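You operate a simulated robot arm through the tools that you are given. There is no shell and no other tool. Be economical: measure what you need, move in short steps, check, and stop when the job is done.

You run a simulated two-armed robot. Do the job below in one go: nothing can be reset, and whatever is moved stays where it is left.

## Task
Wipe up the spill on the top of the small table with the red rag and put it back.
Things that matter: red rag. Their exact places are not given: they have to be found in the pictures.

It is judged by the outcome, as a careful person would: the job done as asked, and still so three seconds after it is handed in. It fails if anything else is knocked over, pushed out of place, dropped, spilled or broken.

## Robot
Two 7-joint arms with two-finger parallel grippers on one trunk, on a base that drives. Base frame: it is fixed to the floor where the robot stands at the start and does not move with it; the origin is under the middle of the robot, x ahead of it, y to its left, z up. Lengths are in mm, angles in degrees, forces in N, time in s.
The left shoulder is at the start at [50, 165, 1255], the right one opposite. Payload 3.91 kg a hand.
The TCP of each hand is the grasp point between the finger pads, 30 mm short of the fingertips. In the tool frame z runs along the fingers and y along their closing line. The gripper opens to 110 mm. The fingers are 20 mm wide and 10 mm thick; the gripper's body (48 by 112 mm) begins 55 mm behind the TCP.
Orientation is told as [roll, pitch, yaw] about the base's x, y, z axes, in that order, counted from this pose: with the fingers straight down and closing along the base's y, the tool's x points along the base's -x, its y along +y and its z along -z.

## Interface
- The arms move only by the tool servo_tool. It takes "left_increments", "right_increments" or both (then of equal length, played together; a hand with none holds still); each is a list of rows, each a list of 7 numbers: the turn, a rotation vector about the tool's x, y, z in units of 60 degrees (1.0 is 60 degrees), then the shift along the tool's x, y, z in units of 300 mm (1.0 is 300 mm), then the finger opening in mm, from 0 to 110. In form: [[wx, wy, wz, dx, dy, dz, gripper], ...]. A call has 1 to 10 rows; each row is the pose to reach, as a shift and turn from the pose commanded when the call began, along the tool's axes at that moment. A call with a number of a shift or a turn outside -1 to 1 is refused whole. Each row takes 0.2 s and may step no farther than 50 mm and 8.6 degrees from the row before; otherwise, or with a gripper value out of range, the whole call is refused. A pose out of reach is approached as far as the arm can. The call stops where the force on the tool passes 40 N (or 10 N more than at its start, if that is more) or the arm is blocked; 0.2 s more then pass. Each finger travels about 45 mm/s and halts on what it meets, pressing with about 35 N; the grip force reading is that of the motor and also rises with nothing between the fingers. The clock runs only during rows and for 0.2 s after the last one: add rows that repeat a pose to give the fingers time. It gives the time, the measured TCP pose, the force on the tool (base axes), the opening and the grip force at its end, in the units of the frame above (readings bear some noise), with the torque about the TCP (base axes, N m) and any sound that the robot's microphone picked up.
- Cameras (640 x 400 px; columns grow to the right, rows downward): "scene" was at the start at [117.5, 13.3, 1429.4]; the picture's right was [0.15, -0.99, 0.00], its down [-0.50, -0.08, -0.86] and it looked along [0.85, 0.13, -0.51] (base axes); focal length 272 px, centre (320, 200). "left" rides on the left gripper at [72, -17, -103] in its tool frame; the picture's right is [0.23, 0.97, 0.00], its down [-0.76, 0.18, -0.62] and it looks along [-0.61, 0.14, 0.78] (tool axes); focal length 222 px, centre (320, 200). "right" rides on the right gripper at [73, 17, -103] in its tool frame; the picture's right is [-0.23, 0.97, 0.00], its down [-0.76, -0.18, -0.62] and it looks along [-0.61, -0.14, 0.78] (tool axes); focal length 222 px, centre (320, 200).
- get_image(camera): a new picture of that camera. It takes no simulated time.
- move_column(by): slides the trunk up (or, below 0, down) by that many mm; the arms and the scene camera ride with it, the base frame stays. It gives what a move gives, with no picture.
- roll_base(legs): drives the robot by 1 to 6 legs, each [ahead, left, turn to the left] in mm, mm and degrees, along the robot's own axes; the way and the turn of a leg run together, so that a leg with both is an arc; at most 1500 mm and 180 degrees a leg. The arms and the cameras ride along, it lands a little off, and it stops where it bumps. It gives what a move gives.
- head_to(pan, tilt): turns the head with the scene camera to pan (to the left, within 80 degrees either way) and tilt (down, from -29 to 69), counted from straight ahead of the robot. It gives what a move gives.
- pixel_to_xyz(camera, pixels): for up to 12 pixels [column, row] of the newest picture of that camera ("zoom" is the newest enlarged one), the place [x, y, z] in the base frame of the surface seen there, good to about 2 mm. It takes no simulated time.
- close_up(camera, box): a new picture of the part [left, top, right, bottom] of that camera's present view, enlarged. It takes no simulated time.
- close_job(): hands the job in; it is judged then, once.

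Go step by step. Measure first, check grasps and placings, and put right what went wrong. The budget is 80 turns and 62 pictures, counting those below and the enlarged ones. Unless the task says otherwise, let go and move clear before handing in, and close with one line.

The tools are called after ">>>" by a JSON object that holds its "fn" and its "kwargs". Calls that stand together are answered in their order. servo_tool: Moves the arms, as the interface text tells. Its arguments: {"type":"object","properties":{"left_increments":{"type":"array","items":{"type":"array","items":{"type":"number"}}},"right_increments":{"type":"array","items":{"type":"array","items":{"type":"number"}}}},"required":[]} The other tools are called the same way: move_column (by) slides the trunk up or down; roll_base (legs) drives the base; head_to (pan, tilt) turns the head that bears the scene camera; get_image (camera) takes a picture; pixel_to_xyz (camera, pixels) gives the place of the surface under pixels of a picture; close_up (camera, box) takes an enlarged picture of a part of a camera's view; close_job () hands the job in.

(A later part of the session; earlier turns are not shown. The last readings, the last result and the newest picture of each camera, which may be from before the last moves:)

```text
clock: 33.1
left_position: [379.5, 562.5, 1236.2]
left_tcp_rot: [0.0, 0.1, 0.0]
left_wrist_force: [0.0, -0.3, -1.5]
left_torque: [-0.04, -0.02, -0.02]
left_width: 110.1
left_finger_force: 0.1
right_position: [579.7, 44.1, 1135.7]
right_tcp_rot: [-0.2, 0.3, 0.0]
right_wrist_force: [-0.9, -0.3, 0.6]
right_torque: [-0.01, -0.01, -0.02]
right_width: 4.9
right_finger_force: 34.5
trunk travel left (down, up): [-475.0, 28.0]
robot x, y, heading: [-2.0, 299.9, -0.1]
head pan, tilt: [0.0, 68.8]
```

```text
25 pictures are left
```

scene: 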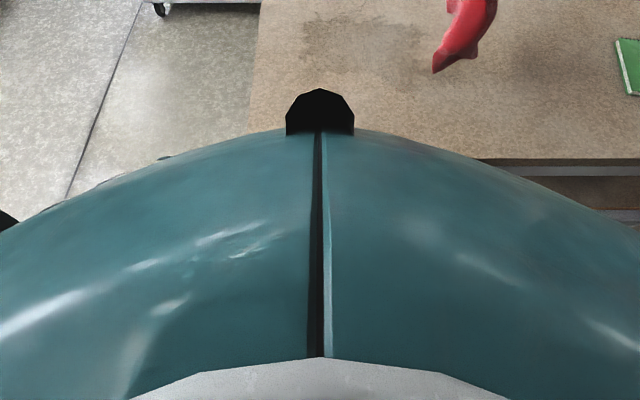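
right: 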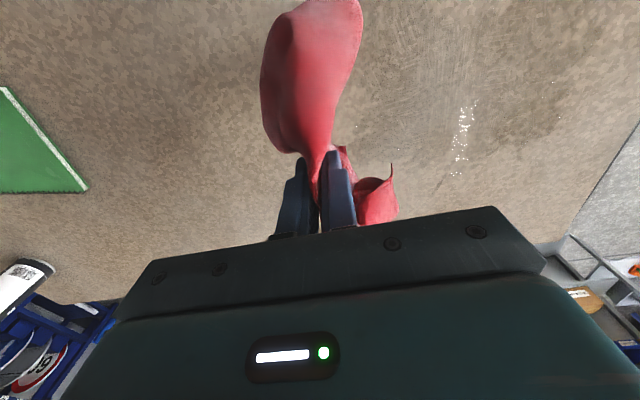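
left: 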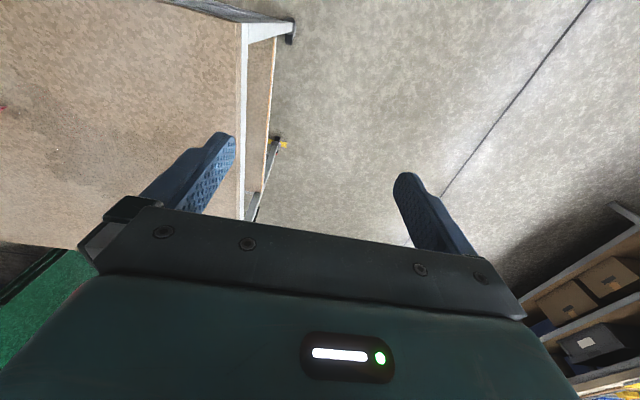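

The torso hides the gap; I measure the torso front and table edge positions.

>>> {"fn": "pixel_to_xyz", "kwargs": {"camera": "scene", "pixels": [[320, 93], [290, 125], [300, 135], [260, 137], [400, 137], [560, 185], [560, 158], [320, 250], [100, 190], [560, 175]]}}

>>> {"fn": "pixel_to_xyz", "kwargs": {"camera": "left", "pixels": [[240, 25], [242, 100], [200, 10], [288, 30], [40, 130], [100, 180]]}}

```text
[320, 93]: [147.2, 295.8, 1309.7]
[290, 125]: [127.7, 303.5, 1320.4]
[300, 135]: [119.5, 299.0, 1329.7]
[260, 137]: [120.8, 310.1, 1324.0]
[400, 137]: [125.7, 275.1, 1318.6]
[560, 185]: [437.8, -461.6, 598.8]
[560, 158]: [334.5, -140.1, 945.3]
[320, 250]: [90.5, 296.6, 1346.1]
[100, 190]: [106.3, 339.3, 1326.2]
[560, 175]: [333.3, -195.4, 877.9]
```

```text
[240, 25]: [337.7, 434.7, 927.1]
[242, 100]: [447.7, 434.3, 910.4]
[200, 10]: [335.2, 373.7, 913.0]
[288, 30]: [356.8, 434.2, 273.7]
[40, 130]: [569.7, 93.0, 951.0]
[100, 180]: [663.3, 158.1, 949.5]
```

The torso is well clear, but the base's footprint is unseen, so I'd rather not drive into the table. I roll left 60 mm so the shoulder is opposite the spill, and restore the head.

>>> {"fn": "roll_base", "kwargs": {"legs": [[0, 60, 0]]}}

>>> {"fn": "head_to", "kwargs": {"pan": 0, "tilt": 50}}

>>> {"fn": "servo_tool", "kwargs": {"right_increments": [[0, 0, 0, -0.07, -0.03, 0.12, 0], [0, 0, 0, -0.12, -0.06, 0.24, 0], [0, 0, 0, -0.12, -0.1, 0.36, 0], [0, 0, 0, -0.12, -0.1, 0.45, 0], [0, 0, 0, -0.12, -0.1, 0.505, 0], [0, 0, 0, -0.12, -0.1, 0.505, 0]]}}

```text
clock: 34.1
left_position: [380.3, 623.0, 1234.3]
left_tcp_rot: [-0.1, -0.1, 0.0]
left_wrist_force: [-0.7, 0.7, 0.0]
left_torque: [-0.02, 0.0, -0.01]
left_width: 109.7
left_finger_force: 0.1
right_position: [580.7, 102.8, 1137.0]
right_tcp_rot: [-0.4, 0.4, 0.0]
right_wrist_force: [0.5, 0.2, -0.4]
right_torque: [-0.04, 0.02, 0.04]
right_width: 4.7
right_finger_force: 35.4
trunk travel left (down, up): [-475.0, 28.0]
robot x, y, heading: [-1.7, 357.6, 0.1]
head pan, tilt: [0.0, 68.8]
```

```text
clock: 34.9
left_position: [380.4, 623.4, 1235.8]
left_tcp_rot: [-0.1, 0.0, -0.1]
left_wrist_force: [0.2, -0.1, 0.1]
left_torque: [0.0, 0.01, -0.02]
left_width: 109.9
left_finger_force: 0.1
right_position: [579.7, 101.4, 1136.7]
right_tcp_rot: [-0.4, 0.3, 0.0]
right_wrist_force: [0.3, 0.5, -0.8]
right_torque: [-0.04, -0.02, 0.0]
right_width: 4.6
right_finger_force: 35.3
trunk travel left (down, up): [-475.0, 28.0]
robot x, y, heading: [-4.0, 356.7, 0.1]
head pan, tilt: [0.0, 50.0]
```

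```text
clock: 36.3
left_position: [379.7, 622.0, 1235.1]
left_tcp_rot: [-0.1, 0.0, 0.0]
left_wrist_force: [0.1, -0.6, 0.1]
left_torque: [0.03, 0.01, 0.01]
left_width: 110.0
left_finger_force: 0.1
right_position: [614.0, 71.2, 985.2]
right_tcp_rot: [-0.3, 0.2, -0.1]
right_wrist_force: [-0.6, -0.1, 2.5]
right_torque: [0.02, 0.08, -0.01]
right_width: 4.5
right_finger_force: 34.5
trunk travel left (down, up): [-475.0, 28.0]
robot x, y, heading: [-0.4, 354.3, 0.1]
head pan, tilt: [0.0, 50.0]
```

The rag is down at (614,71) with light contact. I sweep left across the far strip, then back along a nearer strip.

>>> {"fn": "servo_tool", "kwargs": {"right_increments": [[0, 0, 0, 0, 0.15, 0.004, 0], [0, 0, 0, 0, 0.3, 0.004, 0], [0, 0, 0, 0, 0.45, 0.004, 0], [0, 0, 0, 0, 0.6, 0.004, 0], [0, 0, 0, 0, 0.75, 0.004, 0], [0, 0, 0, 0, 0.86, 0.004, 0], [0, 0, 0, 0.15, 0.86, 0.004, 0], [0, 0, 0, 0.15, 0.71, 0.004, 0], [0, 0, 0, 0.15, 0.56, 0.004, 0], [0, 0, 0, 0.15, 0.41, 0.004, 0]]}}

>>> {"fn": "servo_tool", "kwargs": {"right_increments": [[0, 0, 0, 0, -0.15, 0, 0], [0, 0, 0, 0, -0.3, 0, 0], [0, 0, 0, 0, -0.41, 0, 0], [0, 0, 0, 0.13, -0.41, 0, 0], [0, 0, 0, 0.13, -0.26, 0, 0], [0, 0, 0, 0.13, -0.11, 0, 0], [0, 0, 0, 0.13, 0.04, 0, 0], [0, 0, 0, 0.13, 0.19, 0, 0], [0, 0, 0, 0.13, 0.34, 0, 0], [0, 0, 0, 0.0, 0.34, 0, 0]]}}

>>> {"fn": "get_image", "kwargs": {"camera": "scene"}}

```text
clock: 38.5
left_position: [379.6, 622.4, 1235.3]
left_tcp_rot: [0.1, -0.1, 0.0]
left_wrist_force: [0.0, 0.5, -0.1]
left_torque: [0.03, 0.0, -0.02]
left_width: 110.2
left_finger_force: 0.1
right_position: [569.8, 192.8, 984.4]
right_tcp_rot: [-0.4, 0.3, 0.0]
right_wrist_force: [0.0, 1.0, 14.0]
right_torque: [0.1, 0.05, 0.0]
right_width: 4.5
right_finger_force: 35.0
trunk travel left (down, up): [-475.0, 28.0]
robot x, y, heading: [0.9, 358.6, -0.2]
head pan, tilt: [0.0, 50.0]
```

```text
clock: 40.7
left_position: [380.2, 623.4, 1234.1]
left_tcp_rot: [0.0, 0.0, 0.0]
left_wrist_force: [-0.5, 0.4, -0.5]
left_torque: [0.0, 0.01, 0.03]
left_width: 109.8
left_finger_force: 0.0
right_position: [570.2, 297.7, 985.0]
right_tcp_rot: [-0.3, 0.2, 0.0]
right_wrist_force: [-1.3, 1.0, 8.3]
right_torque: [0.07, 0.11, -0.03]
right_width: 4.5
right_finger_force: 35.2
trunk travel left (down, up): [-475.0, 28.0]
robot x, y, heading: [-2.0, 357.4, 0.0]
head pan, tilt: [0.0, 50.0]
```

```text
24 pictures are left
```

scene: 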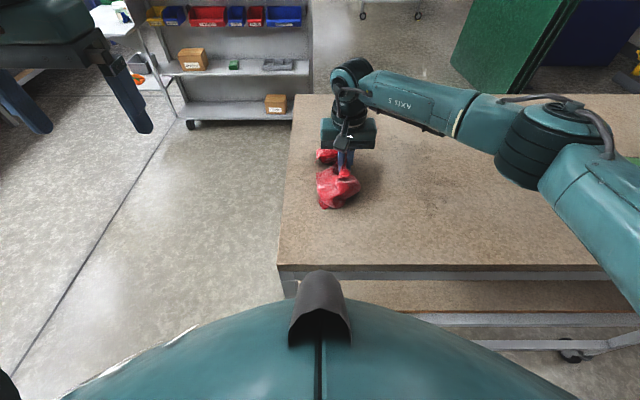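

Much of the film appears gone. I enlarge the visible region.

>>> {"fn": "close_up", "kwargs": {"camera": "scene", "box": [290, 95, 530, 245]}}

```text
2.67 times, centred on (410, 170) of scene
```

zoom: 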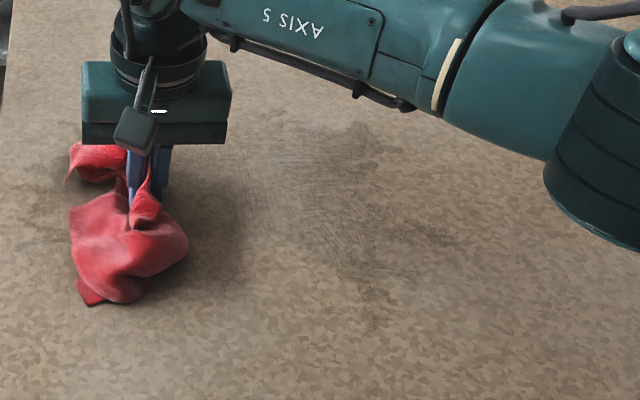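

Some damp patches may remain around zoom (300–380,110–300). I lift, move to the right, and view the area unobstructed.

>>> {"fn": "servo_tool", "kwargs": {"right_increments": [[0, 0, 0, 0, 0, -0.12, 0], [0, 0, 0, 0, 0, -0.28, 0], [0, 0, 0, 0, 0, -0.44, 0], [0, 0, 0, 0, -0.1, -0.55, 0], [0, 0, 0, 0, -0.25, -0.55, 0], [0, 0, 0, 0, -0.4, -0.55, 0], [0, 0, 0, 0, -0.55, -0.55, 0], [0, 0, 0, 0, -0.7, -0.55, 0], [0, 0, 0, 0, -0.85, -0.55, 0], [0, 0, 0, 0, -0.95, -0.55, 0]]}}

>>> {"fn": "close_up", "kwargs": {"camera": "scene", "box": [285, 90, 525, 240]}}

>>> {"fn": "pixel_to_xyz", "kwargs": {"camera": "zoom", "pixels": [[40, 150], [100, 120], [200, 110], [300, 150], [380, 140], [300, 280], [150, 250], [200, 180]]}}

```text
clock: 42.9
left_position: [380.1, 622.0, 1235.1]
left_tcp_rot: [0.1, 0.0, 0.0]
left_wrist_force: [-0.8, 0.4, 0.0]
left_torque: [0.01, 0.0, -0.03]
left_width: 109.6
left_finger_force: 0.1
right_position: [571.6, 10.0, 1149.2]
right_tcp_rot: [-0.3, 0.3, 0.0]
right_wrist_force: [-0.1, 0.7, -0.1]
right_torque: [0.01, -0.01, -0.03]
right_width: 4.7
right_finger_force: 34.8
trunk travel left (down, up): [-475.0, 28.0]
robot x, y, heading: [-1.9, 352.9, 0.3]
head pan, tilt: [0.0, 50.0]
```

```text
2.67 times, centred on (405, 165) of scene
```

zoom: 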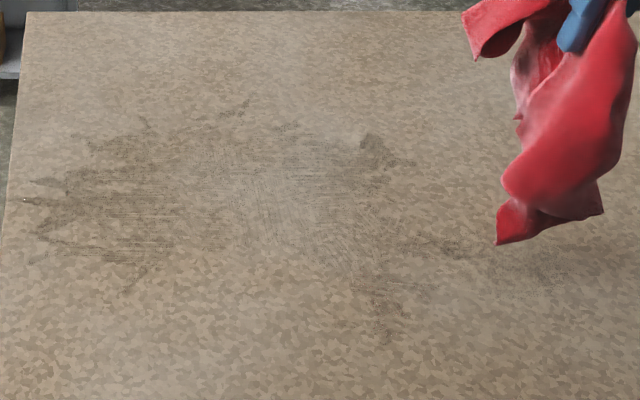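

```text
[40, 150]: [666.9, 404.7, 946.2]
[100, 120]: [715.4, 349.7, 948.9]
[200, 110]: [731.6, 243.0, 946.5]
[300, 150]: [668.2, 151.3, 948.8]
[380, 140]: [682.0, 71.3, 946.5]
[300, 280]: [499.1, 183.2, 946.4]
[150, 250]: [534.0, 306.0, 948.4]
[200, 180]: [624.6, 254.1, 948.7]
```

The film is thinner; remaining damp patches lie at the left (y 250–420) and far side (x up to 740). I roll left 80 mm more, and carry the rag to the left end to wipe inward.

>>> {"fn": "roll_base", "kwargs": {"legs": [[0, 80, 0]]}}

>>> {"fn": "servo_tool", "kwargs": {"right_increments": [[0, 0, 0, -0.03, 0.15, 0, 0], [0, 0, 0, -0.06, 0.3, 0, 0], [0, 0, 0, -0.1, 0.45, 0, 0], [0, 0, 0, -0.1, 0.6, 0, 0], [0, 0, 0, -0.1, 0.75, 0, 0], [0, 0, 0, -0.1, 0.88, 0, 0], [0, 0, 0, -0.1, 0.95, 0.12, 0], [0, 0, 0, -0.1, 0.95, 0.27, 0], [0, 0, 0, -0.1, 0.95, 0.42, 0], [0, 0, 0, -0.1, 0.95, 0.546, 0]]}}

```text
clock: 44.0
left_position: [379.5, 701.8, 1234.8]
left_tcp_rot: [0.0, 0.0, 0.0]
left_wrist_force: [-0.3, 0.7, -0.2]
left_torque: [-0.01, 0.01, 0.0]
left_width: 110.1
left_finger_force: 0.1
right_position: [571.1, 91.7, 1150.1]
right_tcp_rot: [-0.4, 0.3, 0.0]
right_wrist_force: [-0.1, -0.4, -0.1]
right_torque: [0.01, -0.03, -0.01]
right_width: 4.8
right_finger_force: 35.1
trunk travel left (down, up): [-475.0, 28.0]
robot x, y, heading: [-2.2, 432.6, 0.2]
head pan, tilt: [0.0, 50.0]
```

```text
clock: 46.1
left_position: [378.2, 701.6, 1234.6]
left_tcp_rot: [0.0, -0.1, 0.0]
left_wrist_force: [0.3, -1.0, 0.1]
left_torque: [0.01, 0.01, 0.03]
left_width: 110.2
left_finger_force: 0.0
right_position: [599.2, 376.0, 987.4]
right_tcp_rot: [-0.2, 0.0, 0.0]
right_wrist_force: [0.5, -0.2, 10.3]
right_torque: [0.06, 0.06, -0.02]
right_width: 4.4
right_finger_force: 35.2
trunk travel left (down, up): [-475.0, 28.0]
robot x, y, heading: [-2.2, 436.5, -0.0]
head pan, tilt: [0.0, 50.0]
```

Contact is made at (599,376) with 10 N. I zigzag along x while stepping rightwards, wiping inward from the left end.

>>> {"fn": "servo_tool", "kwargs": {"right_increments": [[0, 0, 0, -0.067, 0, 0.003, 0], [0, 0, 0, 0.083, 0, 0.005, 0], [0, 0, 0, 0.217, 0, 0.005, 0], [0, 0, 0, 0.217, -0.133, 0.005, 0], [0, 0, 0, 0.067, -0.133, 0.005, 0], [0, 0, 0, -0.083, -0.133, 0.005, 0], [0, 0, 0, -0.083, -0.267, 0.005, 0], [0, 0, 0, 0.067, -0.267, 0.005, 0], [0, 0, 0, 0.217, -0.267, 0.005, 0], [0, 0, 0, 0.217, -0.4, 0.005, 0]]}}

>>> {"fn": "servo_tool", "kwargs": {"right_increments": [[0, 0, 0, -0.15, 0, 0, 0], [0, 0, 0, -0.3, 0, 0, 0], [0, 0, 0, -0.317, -0.133, 0, 0], [0, 0, 0, -0.167, -0.133, 0, 0], [0, 0, 0, -0.017, -0.133, 0, 0], [0, 0, 0, 0, -0.267, 0, 0], [0, 0, 0, -0.15, -0.267, 0, 0], [0, 0, 0, -0.3, -0.267, 0, 0], [0, 0, 0, -0.3, -0.4, 0, 0], [0, 0, 0, -0.15, -0.4, 0, 0]]}}

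>>> {"fn": "servo_tool", "kwargs": {"right_increments": [[0, 0, 0, 0.15, 0, 0, 0], [0, 0, 0, 0.15, -0.133, 0, 0], [0, 0, 0, 0, -0.133, 0, 0], [0, 0, 0, -0.133, -0.133, 0, 0], [0, 0, 0, -0.133, -0.133, -0.13, 0], [0, 0, 0, -0.133, -0.133, -0.28, 0], [0, 0, 0, -0.133, -0.133, -0.43, 0], [0, 0, 0, 0, -0.2, -0.5, 0], [0, 0, 0, 0, -0.35, -0.5, 0], [0, 0, 0, 0, -0.5, -0.5, 0]]}}

>>> {"fn": "close_up", "kwargs": {"camera": "scene", "box": [300, 90, 540, 240]}}

```text
clock: 48.4
left_position: [377.9, 702.6, 1235.2]
left_tcp_rot: [-0.1, 0.0, -0.1]
left_wrist_force: [-0.2, 0.3, 0.0]
left_torque: [0.05, 0.04, 0.02]
left_width: 110.0
left_finger_force: 0.0
right_position: [533.1, 253.9, 984.1]
right_tcp_rot: [-0.4, 0.2, 0.0]
right_wrist_force: [0.2, 4.5, 15.9]
right_torque: [0.16, 0.0, -0.01]
right_width: 4.4
right_finger_force: 35.5
trunk travel left (down, up): [-475.0, 28.0]
robot x, y, heading: [-1.2, 435.1, 0.1]
head pan, tilt: [0.0, 50.0]
```

```text
clock: 50.5
left_position: [377.6, 702.7, 1235.6]
left_tcp_rot: [0.0, -0.1, -0.2]
left_wrist_force: [-0.5, 0.2, 0.1]
left_torque: [-0.01, -0.03, 0.05]
left_width: 110.1
left_finger_force: 0.1
right_position: [578.7, 133.3, 984.0]
right_tcp_rot: [-0.4, 0.2, 0.0]
right_wrist_force: [1.8, -3.3, 13.1]
right_torque: [-0.07, -0.12, 0.01]
right_width: 4.8
right_finger_force: 34.6
trunk travel left (down, up): [-475.0, 28.0]
robot x, y, heading: [-2.1, 434.9, -0.1]
head pan, tilt: [0.0, 50.0]
```

```text
clock: 52.8
left_position: [380.3, 702.0, 1234.9]
left_tcp_rot: [0.0, 0.0, 0.0]
left_wrist_force: [-0.3, -0.3, 0.0]
left_torque: [-0.01, -0.02, -0.02]
left_width: 110.0
left_finger_force: 0.0
right_position: [580.4, 31.1, 1134.9]
right_tcp_rot: [-0.3, 0.3, 0.1]
right_wrist_force: [0.2, 0.9, -0.4]
right_torque: [-0.01, 0.04, 0.03]
right_width: 4.6
right_finger_force: 35.9
right hand out of reach, approached as far as the arm can: row 10
trunk travel left (down, up): [-475.0, 28.0]
robot x, y, heading: [-0.5, 432.4, -0.2]
head pan, tilt: [0.0, 50.0]
```

```text
2.67 times, centred on (420, 165) of scene
```

zoom: 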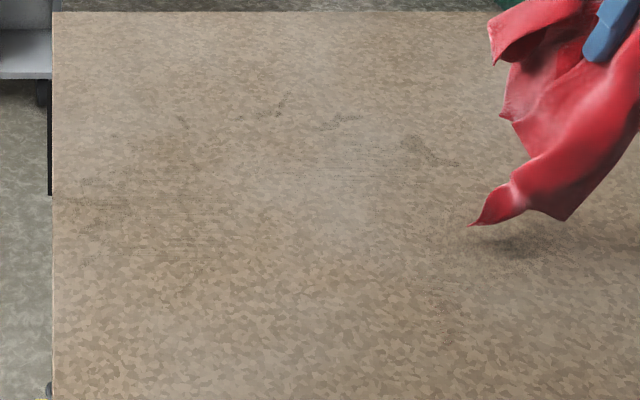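

Almost clean: faint marks remain at zoom (270,108), (340,122), (430,150), (100,190) and (445,330). I measure them.

>>> {"fn": "pixel_to_xyz", "kwargs": {"camera": "zoom", "pixels": [[250, 118], [285, 100], [340, 122], [415, 145], [450, 163], [100, 190], [445, 320], [180, 120], [70, 215]]}}

>>> {"fn": "close_up", "kwargs": {"camera": "scene", "box": [310, 110, 390, 190]}}

>>> {"fn": "close_up", "kwargs": {"camera": "scene", "box": [390, 110, 500, 230]}}

```text
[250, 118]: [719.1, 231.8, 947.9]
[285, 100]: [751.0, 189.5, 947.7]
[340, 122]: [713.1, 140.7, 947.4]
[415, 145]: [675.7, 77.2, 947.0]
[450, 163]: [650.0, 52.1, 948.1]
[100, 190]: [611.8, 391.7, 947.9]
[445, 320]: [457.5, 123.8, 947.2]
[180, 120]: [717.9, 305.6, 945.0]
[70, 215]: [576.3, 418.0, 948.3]
```

```text
5.00 times, centred on (350, 150) of scene
```

zoom: 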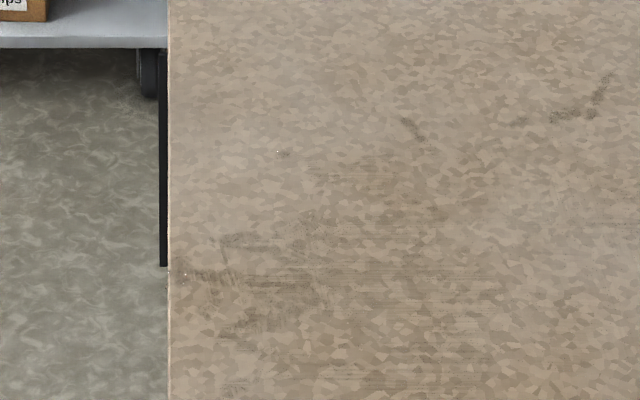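

```text
3.33 times, centred on (445, 170) of scene
```

zoom: 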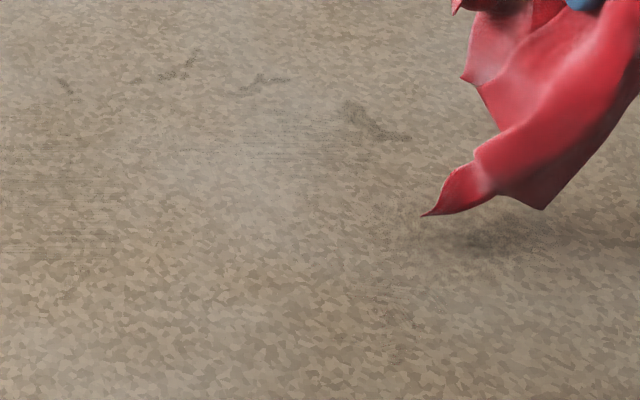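

I wipe the near-right mark first: lowering at (510,124) and sweeping around it.

>>> {"fn": "servo_tool", "kwargs": {"right_increments": [[0, 0, 0, 0.1, 0.1, 0, 0], [0, 0, 0, 0.2, 0.2, 0.05, 0], [0, 0, 0, 0.22, 0.3, 0.15, 0], [0, 0, 0, 0.22, 0.3, 0.3, 0], [0, 0, 0, 0.22, 0.3, 0.42, 0], [0, 0, 0, 0.22, 0.3, 0.503, 0], [0, 0, 0, 0.33, 0.3, 0.503, 0], [0, 0, 0, 0.4, 0.3, 0.503, 0], [0, 0, 0, 0.4, 0.36, 0.503, 0], [0, 0, 0, 0.26, 0.36, 0.503, 0]]}}

>>> {"fn": "servo_tool", "kwargs": {"right_increments": [[0, 0, 0, -0.15, 0.0, 0, 0], [0, 0, 0, -0.15, -0.1, 0, 0], [0, 0, 0, 0, -0.1, 0, 0], [0, 0, 0, 0.13, -0.1, 0, 0], [0, 0, 0, 0.0, -0.15, 0, 0], [0, 0, 0, -0.15, -0.15, 0, 0], [0, 0, 0, -0.3, -0.15, 0, 0], [0, 0, 0, -0.35, -0.15, -0.13, 0], [0, 0, 0, -0.35, -0.15, -0.29, 0], [0, 0, 0, -0.35, -0.15, -0.45, 0]]}}

```text
clock: 55.0
left_position: [380.6, 702.9, 1234.5]
left_tcp_rot: [0.0, 0.0, -0.1]
left_wrist_force: [-0.4, -0.2, -0.4]
left_torque: [-0.01, 0.0, 0.01]
left_width: 109.8
left_finger_force: 0.0
right_position: [501.3, 138.3, 983.5]
right_tcp_rot: [-0.4, 0.3, -0.1]
right_wrist_force: [0.2, 0.6, 3.4]
right_torque: [0.03, 0.04, 0.03]
right_width: 4.9
right_finger_force: 35.3
trunk travel left (down, up): [-475.0, 28.0]
robot x, y, heading: [-2.2, 433.6, 0.0]
head pan, tilt: [0.0, 50.0]
```

```text
clock: 57.1
left_position: [378.8, 702.4, 1234.4]
left_tcp_rot: [-0.1, -0.1, -0.1]
left_wrist_force: [-1.0, 0.0, -0.2]
left_torque: [-0.01, -0.01, 0.0]
left_width: 110.0
left_finger_force: 0.1
right_position: [605.5, 93.6, 1119.7]
right_tcp_rot: [-0.4, 0.4, 0.0]
right_wrist_force: [0.1, -0.6, 0.0]
right_torque: [-0.01, 0.0, -0.01]
right_width: 4.8
right_finger_force: 35.3
trunk travel left (down, up): [-475.0, 28.0]
robot x, y, heading: [1.5, 433.8, -0.1]
head pan, tilt: [0.0, 50.0]
```

Next I tilt the fingers 30° outward to extend reach and lower at the far right mark near (690,112).

>>> {"fn": "servo_tool", "kwargs": {"right_increments": [[0, -0.125, 0, -0.06, 0, 0, 0], [0, -0.25, 0, -0.12, 0.02, 0.08, 0], [0, -0.375, 0, -0.18, 0.04, 0.16, 0], [0, -0.5, 0, -0.24, 0.06, 0.24, 0], [0, -0.5, 0, -0.27, 0.06, 0.34, 0], [0, -0.5, 0, -0.27, 0.06, 0.42, 0], [0, -0.5, 0, -0.27, 0.06, 0.455, 0], [0, -0.5, 0, -0.27, 0.06, 0.455, 0]]}}

>>> {"fn": "get_image", "kwargs": {"camera": "scene"}}

```text
clock: 59.0
left_position: [378.1, 701.6, 1235.6]
left_tcp_rot: [0.0, -0.1, -0.1]
left_wrist_force: [-0.5, 0.6, 0.5]
left_torque: [-0.02, -0.01, 0.04]
left_width: 110.2
left_finger_force: 0.1
right_position: [689.0, 110.0, 985.7]
right_tcp_rot: [-0.4, -30.1, 0.1]
right_wrist_force: [2.1, -2.3, 12.3]
right_torque: [-0.03, -0.06, -0.02]
right_width: 4.8
right_finger_force: 34.9
trunk travel left (down, up): [-475.0, 28.0]
robot x, y, heading: [1.6, 438.0, -0.0]
head pan, tilt: [0.0, 50.0]
```

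```text
18 pictures are left
```

scene: 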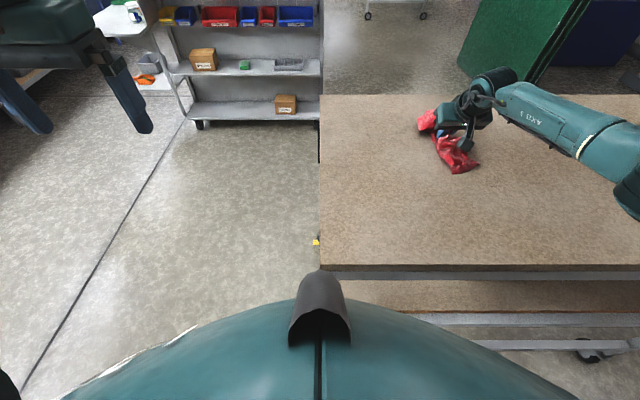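

The tilted hand reaches x=689 well, with 12 N contact. I sweep the far strip from right to left and back slightly farther out.

>>> {"fn": "servo_tool", "kwargs": {"right_increments": [[0, 0, 0, 0, -0.117, 0, 0], [0, 0, 0, 0.0866, -0.117, -0.05, 0], [0, 0, 0, 0, 0, 0, 0], [0, 0, 0, 0, 0.15, 0, 0], [0, 0, 0, -0.0577, 0.283, 0.0333, 0], [0, 0, 0, -0.0577, 0.433, 0.0333, 0], [0, 0, 0, -0.0577, 0.583, 0.0333, 0], [0, 0, 0, -0.0577, 0.717, 0.0333, 0], [0, 0, 0, -0.13, 0.63, 0.075, 0], [0, 0, 0, -0.13, 0.49, 0.075, 0]]}}

>>> {"fn": "servo_tool", "kwargs": {"right_increments": [[0, 0, 0, 0, -0.15, 0, 0], [0, 0, 0, 0, -0.28, 0, 0], [0, 0, 0, 0.1, -0.2, -0.0577, 0], [0, 0, 0, 0.1, -0.06, -0.0577, 0], [0, 0, 0, 0, 0, 0, 0], [0, 0, 0, 0.1, 0.08, -0.0577, 0], [0, 0, 0, 0.22, 0.08, -0.127, 0], [0, 0, 0, 0.22, -0.04, -0.127, 0], [0, 0, 0, 0.1, -0.04, -0.0577, 0]]}}

```text
clock: 61.1
left_position: [377.7, 701.7, 1236.1]
left_tcp_rot: [0.0, -0.1, -0.1]
left_wrist_force: [-0.2, -0.9, 0.4]
left_torque: [0.04, -0.01, 0.02]
left_width: 109.9
left_finger_force: 0.1
right_position: [731.9, 258.5, 983.4]
right_tcp_rot: [-0.2, -30.0, 0.2]
right_wrist_force: [1.5, 3.6, 19.4]
right_torque: [0.29, -0.1, -0.01]
right_width: 4.8
right_finger_force: 34.7
trunk travel left (down, up): [-475.0, 28.0]
robot x, y, heading: [0.8, 431.7, -0.2]
head pan, tilt: [0.0, 50.0]
```

```text
clock: 63.1
left_position: [377.6, 703.8, 1235.2]
left_tcp_rot: [-0.1, -0.2, -0.1]
left_wrist_force: [-0.4, 0.7, 0.3]
left_torque: [-0.01, -0.02, 0.01]
left_width: 110.1
left_finger_force: 0.0
right_position: [697.9, 245.5, 984.1]
right_tcp_rot: [-0.6, -30.0, 0.2]
right_wrist_force: [-4.9, -1.7, 21.8]
right_torque: [0.15, 0.04, 0.04]
right_width: 4.6
right_finger_force: 34.7
trunk travel left (down, up): [-475.0, 28.0]
robot x, y, heading: [-1.1, 433.9, -0.1]
head pan, tilt: [0.0, 50.0]
```

Now I lift and shift right to inspect.

>>> {"fn": "servo_tool", "kwargs": {"right_increments": [[0, 0, 0, -0.06, 0, -0.105, 0], [0, 0.12, 0, -0.12, 0, -0.23, 0], [0, 0.24, 0, -0.15, 0, -0.38, 0], [0, 0.36, 0, -0.1, -0.1, -0.45, 0], [0, 0.48, 0, -0.05, -0.2, -0.5, 0], [0, 0.5, 0, -0.05, -0.35, -0.5, 0], [0, 0.5, 0, -0.05, -0.48, -0.5, 0], [0, 0.5, 0, -0.05, -0.6, -0.5, 0]]}}

>>> {"fn": "close_up", "kwargs": {"camera": "scene", "box": [310, 90, 470, 190]}}

>>> {"fn": "close_up", "kwargs": {"camera": "scene", "box": [310, 85, 566, 245]}}

```text
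clock: 65.0
left_position: [379.8, 702.6, 1234.7]
left_tcp_rot: [-0.1, 0.0, -0.1]
left_wrist_force: [0.1, -0.3, 0.1]
left_torque: [-0.04, -0.01, -0.01]
left_width: 109.7
left_finger_force: 0.0
right_position: [636.7, 111.6, 1117.9]
right_tcp_rot: [-0.4, 0.2, -0.2]
right_wrist_force: [-0.2, 0.0, -0.3]
right_torque: [0.03, -0.02, 0.0]
right_width: 4.6
right_finger_force: 34.8
right hand out of reach, approached as far as the arm can: row 7, 8
trunk travel left (down, up): [-475.0, 28.0]
robot x, y, heading: [-0.5, 436.9, 0.1]
head pan, tilt: [0.0, 50.0]
```

```text
4.00 times, centred on (390, 140) of scene
```

zoom: 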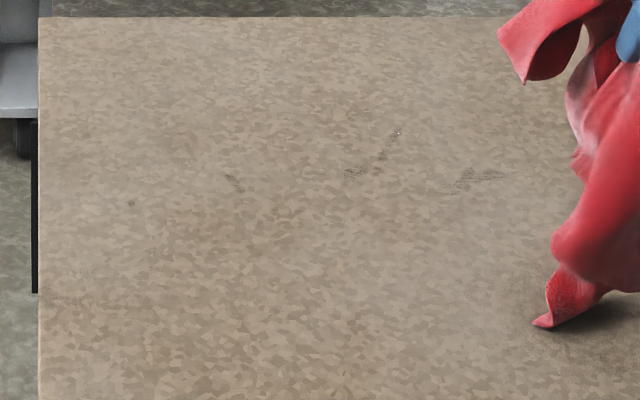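

```text
2.50 times, centred on (438, 165) of scene
```

zoom: 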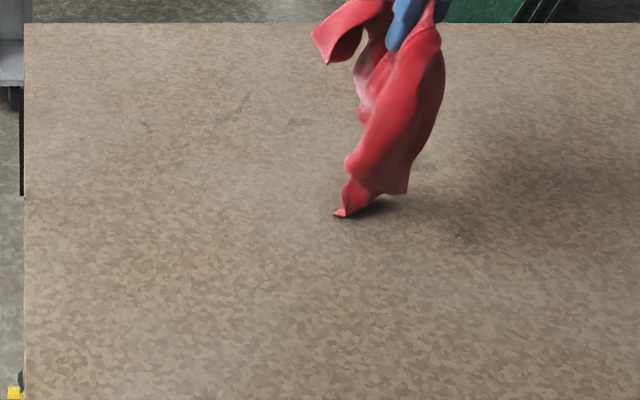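

Only tiny faint traces remain (second zoom: (150,125), (235,105), (295,125), (460,240), (60,205)). I measure them for one last pass.

>>> {"fn": "pixel_to_xyz", "kwargs": {"camera": "zoom", "pixels": [[148, 127], [220, 120], [247, 97], [295, 125], [460, 240], [60, 205], [385, 170]]}}

>>> {"fn": "close_up", "kwargs": {"camera": "scene", "box": [460, 150, 540, 200]}}

```text
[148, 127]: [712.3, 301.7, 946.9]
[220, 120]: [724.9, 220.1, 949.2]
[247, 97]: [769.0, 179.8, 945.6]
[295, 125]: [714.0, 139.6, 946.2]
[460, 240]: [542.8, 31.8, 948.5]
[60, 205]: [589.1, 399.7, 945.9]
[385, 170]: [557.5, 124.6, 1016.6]
```

```text
8.00 times, centred on (500, 175) of scene
```

zoom: 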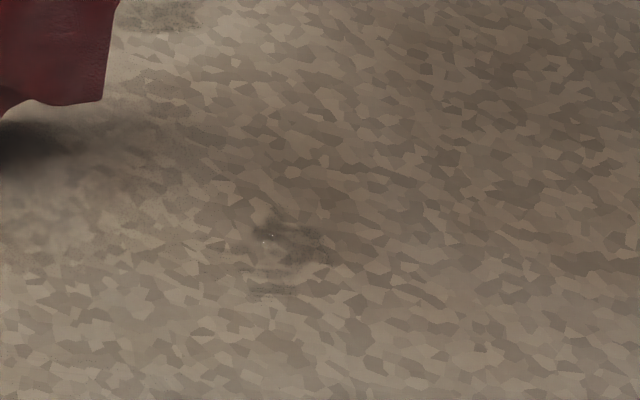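

There's a small damp spot at (543,32) and one near (650,60). I pull the hand in and approach that right area.

>>> {"fn": "servo_tool", "kwargs": {"right_increments": [[0, 0, 0, 0.12, 0, 0, 0], [0, 0, 0, 0.24, 0, 0, 0], [0, 0, 0, 0.24, 0, 0.1, 0], [0, 0, 0, 0.24, 0, 0.1, 0]]}}

```text
clock: 66.0
left_position: [379.4, 702.8, 1234.1]
left_tcp_rot: [0.0, 0.0, -0.2]
left_wrist_force: [0.2, -0.3, 0.4]
left_torque: [0.0, 0.0, 0.01]
left_width: 110.4
left_finger_force: 0.1
right_position: [562.6, 111.7, 1088.8]
right_tcp_rot: [-0.3, 0.3, -0.1]
right_wrist_force: [0.2, 0.4, -0.2]
right_torque: [-0.01, -0.01, -0.02]
right_width: 5.0
right_finger_force: 35.2
trunk travel left (down, up): [-475.0, 28.0]
robot x, y, heading: [0.9, 434.1, 0.1]
head pan, tilt: [0.0, 50.0]
```

>>> {"fn": "servo_tool", "kwargs": {"right_increments": [[0, 0, 0, 0, -0.13, 0.09, 0], [0, 0, 0, -0.04, -0.23, 0.19, 0], [0, 0, 0, -0.04, -0.27, 0.3, 0], [0, 0, 0, -0.04, -0.27, 0.35, 0], [0, 0, 0, 0.09, -0.27, 0.35, 0], [0, 0, 0, 0.2, -0.27, 0.35, 0], [0, 0, 0, 0.2, -0.18, 0.35, 0], [0, 0, 0, 0.05, -0.18, 0.35, 0], [0, 0, 0, -0.09, -0.16, 0.35, 0], [0, 0, 0, -0.1, -0.05, 0.35, 0]]}}

>>> {"fn": "servo_tool", "kwargs": {"right_increments": [[0, 0, 0, 0.14, 0, 0, 0], [0, 0, 0, 0.14, -0.12, 0, 0], [0, 0, 0, 0.0, -0.15, 0, 0], [0, -0.125, 0, -0.1, -0.15, -0.02, 0], [0, -0.25, 0, -0.2, -0.15, 0, 0], [0, -0.375, 0, -0.27, -0.1, 0.005, 0], [0, -0.5, 0, -0.33, -0.06, 0.008, 0], [0, -0.5, 0, -0.33, 0.05, 0.008, 0], [0, -0.5, 0, -0.2, 0.05, 0.008, 0], [0, -0.5, 0, -0.33, 0.1, 0.008, 0]]}}

```text
clock: 68.2
left_position: [380.5, 701.5, 1234.6]
left_tcp_rot: [0.0, 0.1, -0.1]
left_wrist_force: [-0.7, 0.1, 0.5]
left_torque: [-0.01, 0.02, 0.0]
left_width: 109.9
left_finger_force: 0.1
right_position: [593.3, 97.5, 983.9]
right_tcp_rot: [-0.5, 0.3, -0.2]
right_wrist_force: [-0.2, -0.3, 1.4]
right_torque: [-0.06, 0.03, 0.02]
right_width: 4.3
right_finger_force: 34.9
trunk travel left (down, up): [-475.0, 28.0]
robot x, y, heading: [4.6, 432.8, 0.0]
head pan, tilt: [0.0, 50.0]
```

```text
clock: 70.3
left_position: [380.5, 705.2, 1234.6]
left_tcp_rot: [-0.1, 0.0, -0.1]
left_wrist_force: [0.5, -0.2, -0.3]
left_torque: [-0.02, 0.04, 0.0]
left_width: 109.8
left_finger_force: 0.1
right_position: [691.5, 126.0, 983.8]
right_tcp_rot: [-0.5, -29.8, 0.2]
right_wrist_force: [-1.1, 0.3, 13.0]
right_torque: [0.04, 0.07, 0.04]
right_width: 4.8
right_finger_force: 35.2
trunk travel left (down, up): [-475.0, 28.0]
robot x, y, heading: [-1.8, 434.6, -0.0]
head pan, tilt: [0.0, 50.0]
```

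Now tilted at (691,126); I sweep the far strip around x 720–766.

>>> {"fn": "servo_tool", "kwargs": {"right_increments": [[0, 0, 0, -0.115, 0.05, 0.067, 0], [0, 0, 0, -0.217, 0.1, 0.125, 0], [0, 0, 0, -0.217, 0.22, 0.125, 0], [0, 0, 0, -0.217, 0.37, 0.125, 0], [0, 0, 0, -0.217, 0.5, 0.125, 0], [0, 0, 0, -0.173, 0.6, 0.1, 0], [0, 0, 0, -0.087, 0.6, 0.05, 0], [0, 0, 0, -0.087, 0.45, 0.05, 0], [0, 0, 0, -0.144, 0.32, 0.083, 0], [0, 0, 0, -0.217, 0.2, 0.125, 0]]}}

>>> {"fn": "servo_tool", "kwargs": {"right_increments": [[0, 0, 0, 0.1, 0, -0.0577, 0], [0, 0, 0, 0.1, 0.13, -0.0577, 0], [0, 0, 0, 0.03, 0.26, -0.017, 0], [0, 0, 0, 0.1, 0.35, -0.0577, 0], [0, 0, 0, 0.2, 0.25, -0.115, 0], [0, 0, 0, 0.1, 0.15, -0.0577, 0], [0, 0, 0, 0.2, 0.05, -0.115, 0]]}}

```text
clock: 72.5
left_position: [378.8, 702.8, 1234.5]
left_tcp_rot: [0.1, -0.1, 0.0]
left_wrist_force: [-0.4, -0.4, -0.3]
left_torque: [0.02, -0.02, 0.0]
left_width: 110.2
left_finger_force: 0.1
right_position: [744.4, 193.8, 982.7]
right_tcp_rot: [-0.4, -29.8, 0.1]
right_wrist_force: [0.1, 2.4, 7.8]
right_torque: [0.11, 0.01, 0.04]
right_width: 4.5
right_finger_force: 35.4
right hand out of reach, approached as far as the arm can: row 2, 3, 4, 5, 6, 10
trunk travel left (down, up): [-475.0, 28.0]
robot x, y, heading: [0.8, 436.8, 0.1]
head pan, tilt: [0.0, 50.0]
```

```text
clock: 74.2
left_position: [378.8, 700.8, 1236.4]
left_tcp_rot: [0.1, -0.1, -0.2]
left_wrist_force: [0.3, 0.1, -0.4]
left_torque: [0.03, -0.01, -0.02]
left_width: 110.0
left_finger_force: 0.1
right_position: [675.3, 207.3, 983.4]
right_tcp_rot: [-0.2, -29.7, 0.1]
right_wrist_force: [0.1, -0.7, 3.8]
right_torque: [-0.04, 0.0, 0.02]
right_width: 4.5
right_finger_force: 35.1
trunk travel left (down, up): [-475.0, 28.0]
robot x, y, heading: [-0.1, 430.5, 0.2]
head pan, tilt: [0.0, 50.0]
```

Lift, untilt, and move toward the robot's near side to inspect.

>>> {"fn": "servo_tool", "kwargs": {"right_increments": [[0, 0, 0, -0.06, 0, -0.105, 0], [0, 0.12, 0, -0.12, 0, -0.23, 0], [0, 0.24, 0, -0.15, 0, -0.38, 0], [0, 0.36, 0, -0.08, -0.08, -0.45, 0], [0, 0.48, 0, 0.02, -0.16, -0.52, 0], [0, 0.5, 0, 0.12, -0.25, -0.55, 0], [0, 0.5, 0, 0.12, -0.4, -0.55, 0], [0, 0.5, 0, 0.12, -0.55, -0.55, 0], [0, 0.5, 0, 0.12, -0.65, -0.55, 0]]}}

>>> {"fn": "close_up", "kwargs": {"camera": "scene", "box": [310, 90, 470, 190]}}

>>> {"fn": "close_up", "kwargs": {"camera": "scene", "box": [400, 130, 560, 230]}}

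```text
clock: 76.2
left_position: [380.9, 701.4, 1233.6]
left_tcp_rot: [0.0, 0.0, -0.2]
left_wrist_force: [-0.6, -0.3, 0.4]
left_torque: [0.02, -0.03, 0.02]
left_width: 110.1
left_finger_force: 0.1
right_position: [562.8, 12.4, 1109.7]
right_tcp_rot: [-0.3, 0.4, 0.0]
right_wrist_force: [-0.6, -0.4, 0.7]
right_torque: [0.01, 0.02, -0.01]
right_width: 4.6
right_finger_force: 34.8
trunk travel left (down, up): [-475.0, 28.0]
robot x, y, heading: [-0.4, 435.3, -0.2]
head pan, tilt: [0.0, 50.0]
```

```text
4.00 times, centred on (390, 140) of scene
```

zoom: 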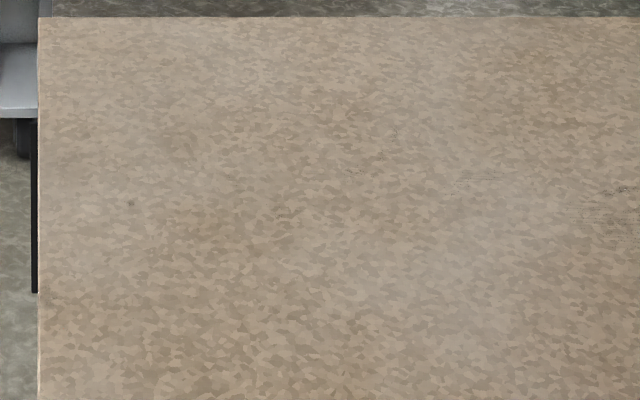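

```text
4.00 times, centred on (480, 180) of scene
```

zoom: 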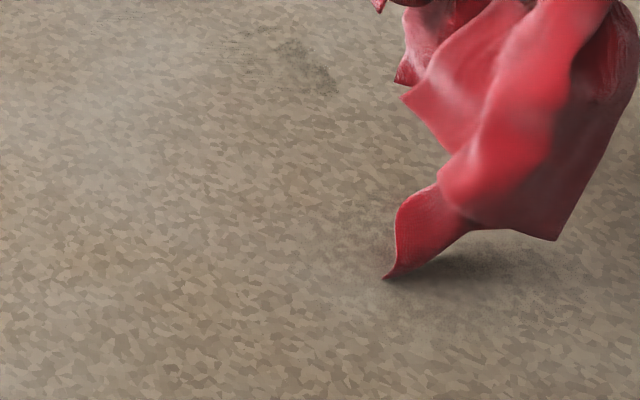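

Nearly all gone; one faint patch remains at zoom (310,65) and a tiny dot at the left. I measure them and give a last wipe.

>>> {"fn": "pixel_to_xyz", "kwargs": {"camera": "zoom", "pixels": [[290, 45], [330, 85], [230, 55]]}}

>>> {"fn": "pixel_to_xyz", "kwargs": {"camera": "scene", "pixels": [[342, 141]]}}

```text
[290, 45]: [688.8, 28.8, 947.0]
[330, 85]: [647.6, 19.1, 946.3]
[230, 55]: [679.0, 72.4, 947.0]
```

```text
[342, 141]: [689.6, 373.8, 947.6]
```

First the tiny dot at (690,374): I carry the rag left with the 30° tilt.

>>> {"fn": "servo_tool", "kwargs": {"right_increments": [[0, 0, 0, 0, 0.14, -0.08, 0], [0, 0, 0, 0, 0.28, -0.1, 0], [0, -0.125, 0, 0, 0.42, -0.1, 0], [0, -0.25, 0, -0.08, 0.54, -0.1, 0], [0, -0.375, 0, -0.16, 0.66, -0.08, 0], [0, -0.5, 0, -0.24, 0.78, -0.05, 0], [0, -0.5, 0, -0.3, 0.9, 0, 0], [0, -0.5, 0, -0.33, 0.97, 0, 0], [0, -0.5, 0, -0.33, 0.97, 0, 0]]}}

>>> {"fn": "servo_tool", "kwargs": {"right_increments": [[0, 0, 0, -0.04, 0.1, 0.06, 0], [0, 0, 0, 0, 0.2, 0.15, 0], [0, 0, 0, 0.05, 0.25, 0.28, 0], [0, 0, 0, 0.1, 0.25, 0.37, 0], [0, 0, 0, 0.126, 0.25, 0.417, 0], [0, 0, 0, 0.026, 0.25, 0.475, 0], [0, 0, 0, 0.126, 0.17, 0.417, 0], [0, 0, 0, 0.026, 0.1, 0.475, 0], [0, 0, 0, 0.126, 0.02, 0.417, 0]]}}

```text
clock: 78.2
left_position: [380.6, 700.3, 1236.0]
left_tcp_rot: [-0.1, 0.0, -0.2]
left_wrist_force: [0.4, 0.3, 0.8]
left_torque: [-0.01, 0.04, 0.01]
left_width: 110.0
left_finger_force: 0.0
right_position: [662.1, 305.5, 1107.7]
right_tcp_rot: [-0.4, -29.6, 0.1]
right_wrist_force: [0.1, 0.4, 0.0]
right_torque: [0.0, 0.0, 0.02]
right_width: 4.6
right_finger_force: 35.3
trunk travel left (down, up): [-475.0, 28.0]
robot x, y, heading: [-0.7, 432.3, -0.0]
head pan, tilt: [0.0, 50.0]
```

```text
clock: 80.2
left_position: [378.6, 699.6, 1237.4]
left_tcp_rot: [0.2, -0.2, 0.0]
left_wrist_force: [-0.4, -0.7, 0.2]
left_torque: [0.03, -0.02, -0.04]
left_width: 110.0
left_finger_force: 0.1
right_position: [689.4, 306.3, 983.8]
right_tcp_rot: [-0.2, -30.1, 0.0]
right_wrist_force: [2.7, -1.1, 15.5]
right_torque: [0.04, -0.13, 0.02]
right_width: 4.5
right_finger_force: 34.5
right hand out of reach, approached as far as the arm can: row 6
trunk travel left (down, up): [-475.0, 28.0]
robot x, y, heading: [0.2, 433.5, 0.1]
head pan, tilt: [0.0, 50.0]
```

Lift and untilt, drawing back, then roll the base right 240 mm for the last patch and for returning the rag.

>>> {"fn": "servo_tool", "kwargs": {"right_increments": [[0, 0, 0, -0.06, 0, -0.105, 0], [0, 0.12, 0, -0.12, 0, -0.23, 0], [0, 0.24, 0, -0.15, 0, -0.38, 0], [0, 0.36, 0, -0.06, -0.06, -0.45, 0], [0, 0.48, 0, 0.06, -0.1, -0.52, 0], [0, 0.5, 0, 0.16, -0.15, -0.57, 0], [0, 0.5, 0, 0.16, -0.15, -0.57, 0]]}}

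>>> {"fn": "roll_base", "kwargs": {"legs": [[0, -240, 0]]}}

>>> {"fn": "get_image", "kwargs": {"camera": "scene"}}

```text
clock: 81.8
left_position: [381.1, 702.3, 1234.3]
left_tcp_rot: [0.0, 0.1, -0.1]
left_wrist_force: [-0.2, 0.3, -0.3]
left_torque: [-0.03, 0.03, -0.01]
left_width: 110.1
left_finger_force: 0.1
right_position: [565.5, 267.2, 1103.9]
right_tcp_rot: [-0.4, 0.4, 0.0]
right_wrist_force: [-0.6, 0.0, -0.8]
right_torque: [0.0, 0.04, 0.01]
right_width: 4.7
right_finger_force: 34.7
trunk travel left (down, up): [-475.0, 28.0]
robot x, y, heading: [-1.7, 432.6, -0.0]
head pan, tilt: [0.0, 50.0]
```

```text
clock: 83.5
left_position: [381.3, 459.7, 1234.3]
left_tcp_rot: [0.0, -0.1, -0.2]
left_wrist_force: [0.5, 0.3, 0.5]
left_torque: [0.0, 0.03, 0.02]
left_width: 109.9
left_finger_force: 0.1
right_position: [563.8, 25.8, 1104.1]
right_tcp_rot: [-0.3, 0.3, -0.2]
right_wrist_force: [0.3, 0.3, -0.7]
right_torque: [-0.03, 0.02, -0.01]
right_width: 4.9
right_finger_force: 35.2
trunk travel left (down, up): [-475.0, 28.0]
robot x, y, heading: [-1.3, 196.1, -0.1]
head pan, tilt: [0.0, 50.0]
```

```text
12 pictures are left
```

scene: 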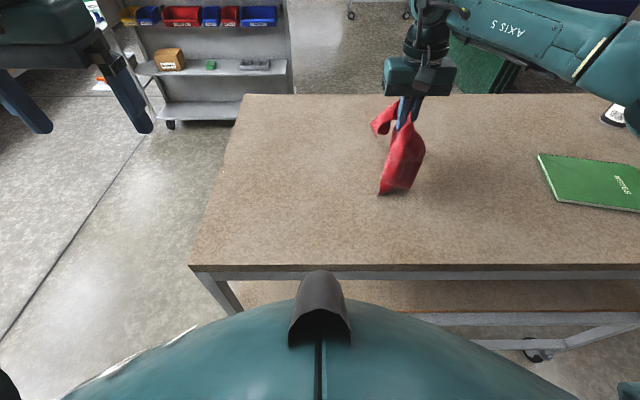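

The table looks clean from here. I wipe the spot under the rag near (543,32), then push out with tilt over (640–690, 15–75).

>>> {"fn": "servo_tool", "kwargs": {"right_increments": [[0, 0, 0, -0.05, 0, 0.13, 0], [0, 0, 0, -0.05, 0, 0.28, 0], [0, 0, 0, -0.05, 0, 0.398, 0], [0, 0, 0, 0.1, -0.02, 0.398, 0], [0, 0, 0, 0.1, 0.1, 0.398, 0], [0, 0, 0, -0.04, 0.1, 0.398, 0], [0, 0, 0, 0.1, 0.04, 0.398, 0], [0, 0, 0, -0.04, 0.0, 0.398, 0], [0, 0, 0, -0.15, 0.0, 0.398, 0], [0, 0, 0, -0.15, 0.0, 0.398, 0]]}}

>>> {"fn": "servo_tool", "kwargs": {"right_increments": [[0, -0.125, 0, -0.12, 0, -0.02, 0], [0, -0.25, 0, -0.24, 0, 0, 0], [0, -0.375, 0, -0.33, 0, 0.003, 0], [0, -0.5, 0, -0.36, 0.1, 0.006, 0], [0, -0.5, 0, -0.36, 0.2, 0.006, 0], [0, -0.5, 0, -0.24, 0.2, 0.006, 0], [0, -0.5, 0, -0.24, 0.08, 0.006, 0], [0, -0.5, 0, -0.36, 0.0, 0.006, 0], [0, -0.5, 0, -0.4, -0.1, 0.006, 0], [0, -0.5, 0, -0.25, -0.1, 0.006, 0]]}}

>>> {"fn": "servo_tool", "kwargs": {"right_increments": [[0, 0, 0, -0.06, 0, -0.105, 0], [0, 0.12, 0, -0.12, 0, -0.23, 0], [0, 0.24, 0, -0.15, -0.04, -0.38, 0], [0, 0.36, 0, -0.1, -0.1, -0.45, 0], [0, 0.48, 0, -0.02, -0.2, -0.52, 0], [0, 0.5, 0, 0.0, -0.32, -0.55, 0], [0, 0.5, 0, 0.0, -0.4, -0.55, 0], [0, 0.5, 0, 0.0, -0.4, -0.55, 0]]}}

>>> {"fn": "close_up", "kwargs": {"camera": "scene", "box": [220, 90, 460, 240]}}

```text
clock: 85.7
left_position: [379.7, 459.7, 1235.7]
left_tcp_rot: [0.1, -0.2, -0.2]
left_wrist_force: [-0.7, 0.3, 0.1]
left_torque: [-0.02, 0.0, -0.01]
left_width: 110.4
left_finger_force: 0.1
right_position: [607.7, 25.4, 984.3]
right_tcp_rot: [-0.3, 0.2, -0.1]
right_wrist_force: [-2.2, 1.4, 8.3]
right_torque: [0.05, 0.03, 0.01]
right_width: 4.6
right_finger_force: 34.8
trunk travel left (down, up): [-475.0, 28.0]
robot x, y, heading: [1.3, 194.8, -0.5]
head pan, tilt: [0.0, 50.0]
```

```text
clock: 87.9
left_position: [379.1, 460.1, 1236.1]
left_tcp_rot: [0.0, -0.1, -0.3]
left_wrist_force: [-0.5, 0.4, -0.2]
left_torque: [-0.02, -0.01, 0.03]
left_width: 109.8
left_finger_force: 0.1
right_position: [682.8, -7.9, 983.6]
right_tcp_rot: [-0.4, -29.9, -0.1]
right_wrist_force: [2.1, -1.9, 13.8]
right_torque: [-0.07, -0.08, -0.04]
right_width: 4.5
right_finger_force: 34.9
trunk travel left (down, up): [-475.0, 28.0]
robot x, y, heading: [0.8, 193.2, -0.5]
head pan, tilt: [0.0, 50.0]
```

```text
clock: 89.7
left_position: [380.9, 460.8, 1235.4]
left_tcp_rot: [0.1, -0.1, -0.2]
left_wrist_force: [-0.3, -0.2, 0.4]
left_torque: [0.01, -0.01, 0.03]
left_width: 109.9
left_finger_force: 0.0
right_position: [601.8, -125.0, 1128.1]
right_tcp_rot: [-0.4, 0.3, -0.2]
right_wrist_force: [-0.1, 0.0, -0.6]
right_torque: [0.0, -0.01, 0.02]
right_width: 4.5
right_finger_force: 35.3
trunk travel left (down, up): [-475.0, 28.0]
robot x, y, heading: [-0.4, 194.3, -0.4]
head pan, tilt: [0.0, 50.0]
```

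```text
2.67 times, centred on (340, 165) of scene
```

zoom: 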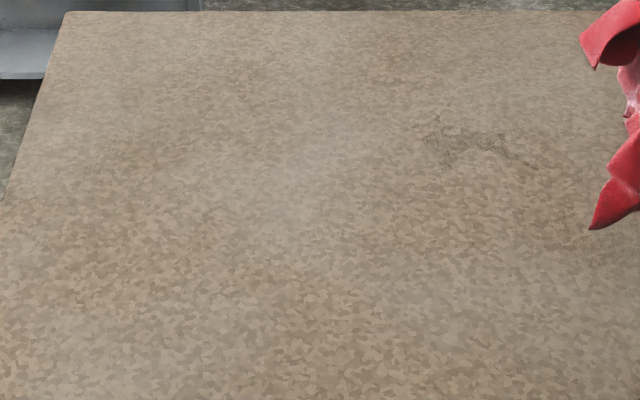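

The spill area is clean; one damp patch remains at zoom (430–525,120–170). I measure it.

>>> {"fn": "pixel_to_xyz", "kwargs": {"camera": "zoom", "pixels": [[430, 145], [475, 145], [525, 165], [438, 118], [575, 225]]}}

>>> {"fn": "close_up", "kwargs": {"camera": "scene", "box": [370, 120, 482, 190]}}

```text
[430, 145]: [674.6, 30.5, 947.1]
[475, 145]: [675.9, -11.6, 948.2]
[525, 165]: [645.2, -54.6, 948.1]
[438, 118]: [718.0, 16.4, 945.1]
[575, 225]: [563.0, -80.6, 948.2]
```

```text
5.71 times, centred on (426, 155) of scene
```

zoom: 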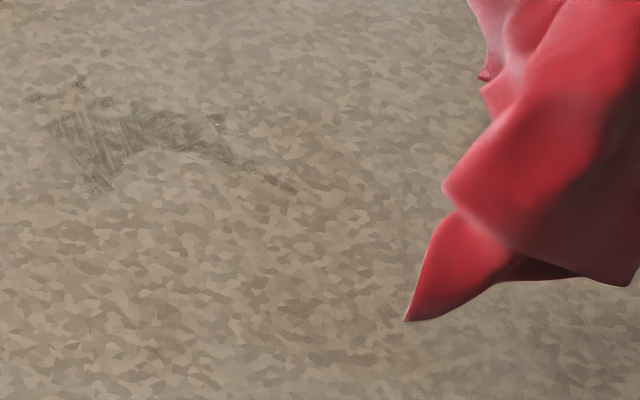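

I give that patch a proper wipe: tilted, lowering at (690,-65), then zigzag left to y≈45.

>>> {"fn": "servo_tool", "kwargs": {"right_increments": [[0, -0.125, 0, -0.08, 0.05, 0.04, 0], [0, -0.25, 0, -0.16, 0.1, 0.12, 0], [0, -0.375, 0, -0.24, 0.15, 0.2, 0], [0, -0.5, 0, -0.3, 0.2, 0.3, 0], [0, -0.5, 0, -0.3, 0.2, 0.42, 0], [0, -0.5, 0, -0.3, 0.2, 0.482, 0], [0, -0.5, 0, -0.42, 0.2, 0.482, 0], [0, -0.5, 0, -0.42, 0.3, 0.482, 0], [0, -0.5, 0, -0.28, 0.3, 0.482, 0], [0, -0.5, 0, -0.28, 0.4, 0.482, 0]]}}

>>> {"fn": "servo_tool", "kwargs": {"right_increments": [[0, 0, 0, -0.121, 0, 0.07, 0], [0, 0, 0, -0.121, 0.1, 0.07, 0], [0, 0, 0, 0, 0.1, 0, 0], [0, 0, 0, 0, 0.2, 0, 0], [0, 0, 0, -0.121, 0.2, 0.07, 0], [0, 0, 0, -0.06, 0.06, 0.035, 0], [0, 0, 0, -0.06, -0.1, 0.035, 0], [0, 0, 0, 0, -0.2, 0, 0], [0, 0, 0, -0.06, -0.06, 0.035, 0], [0, 0, 0, -0.06, 0.1, 0.035, 0]]}}

>>> {"fn": "servo_tool", "kwargs": {"right_increments": [[0, 0, 0, -0.06, 0, -0.105, 0], [0, 0.12, 0, -0.12, 0, -0.23, 0], [0, 0.24, 0, -0.15, -0.1, -0.36, 0], [0, 0.36, 0, -0.06, -0.2, -0.4, 0], [0, 0.48, 0, 0.03, -0.3, -0.45, 0], [0, 0.5, 0, 0.03, -0.43, -0.5, 0], [0, 0.5, 0, 0.03, -0.56, -0.5, 0], [0, 0.5, 0, 0.03, -0.56, -0.5, 0]]}}

>>> {"fn": "close_up", "kwargs": {"camera": "scene", "box": [330, 90, 490, 190]}}

```text
clock: 91.9
left_position: [379.4, 463.2, 1235.0]
left_tcp_rot: [-0.1, -0.1, -0.1]
left_wrist_force: [0.3, 1.1, 0.6]
left_torque: [-0.02, 0.02, 0.02]
left_width: 109.9
left_finger_force: 0.1
right_position: [683.5, -5.2, 984.6]
right_tcp_rot: [-0.5, -29.9, 0.0]
right_wrist_force: [-0.7, -4.0, 19.1]
right_torque: [-0.06, -0.04, -0.02]
right_width: 4.5
right_finger_force: 34.5
trunk travel left (down, up): [-475.0, 28.0]
robot x, y, heading: [1.5, 195.6, -0.1]
head pan, tilt: [0.0, 50.0]
```

```text
clock: 94.1
left_position: [377.9, 461.2, 1235.5]
left_tcp_rot: [0.0, -0.2, -0.3]
left_wrist_force: [0.4, -0.5, 1.5]
left_torque: [-0.01, 0.0, -0.04]
left_width: 110.0
left_finger_force: 0.0
right_position: [705.0, 25.5, 985.0]
right_tcp_rot: [-0.4, -29.9, 0.0]
right_wrist_force: [-0.8, -1.6, 19.0]
right_torque: [0.07, -0.07, 0.04]
right_width: 4.3
right_finger_force: 35.0
trunk travel left (down, up): [-475.0, 28.0]
robot x, y, heading: [-2.9, 194.8, -0.5]
head pan, tilt: [0.0, 50.0]
```

```text
clock: 95.9
left_position: [380.3, 462.5, 1235.3]
left_tcp_rot: [0.1, 0.0, -0.2]
left_wrist_force: [1.0, -0.1, 0.1]
left_torque: [-0.02, 0.0, -0.01]
left_width: 110.1
left_finger_force: 0.1
right_position: [623.9, -142.2, 1107.9]
right_tcp_rot: [-0.2, 0.3, 0.0]
right_wrist_force: [-0.6, 0.1, -0.1]
right_torque: [0.0, 0.0, 0.03]
right_width: 4.5
right_finger_force: 35.2
trunk travel left (down, up): [-475.0, 28.0]
robot x, y, heading: [3.1, 195.4, -0.2]
head pan, tilt: [0.0, 50.0]
```

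```text
4.00 times, centred on (410, 140) of scene
```

zoom: 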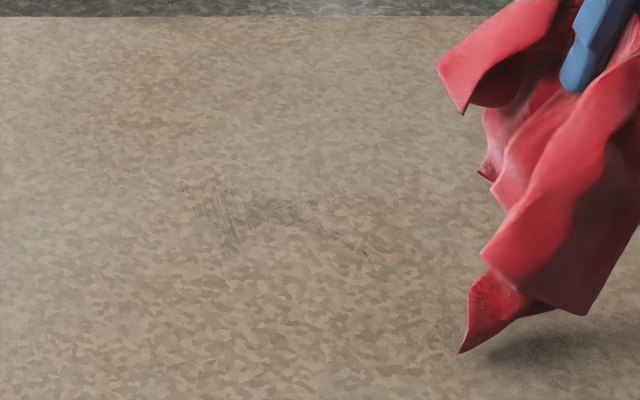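

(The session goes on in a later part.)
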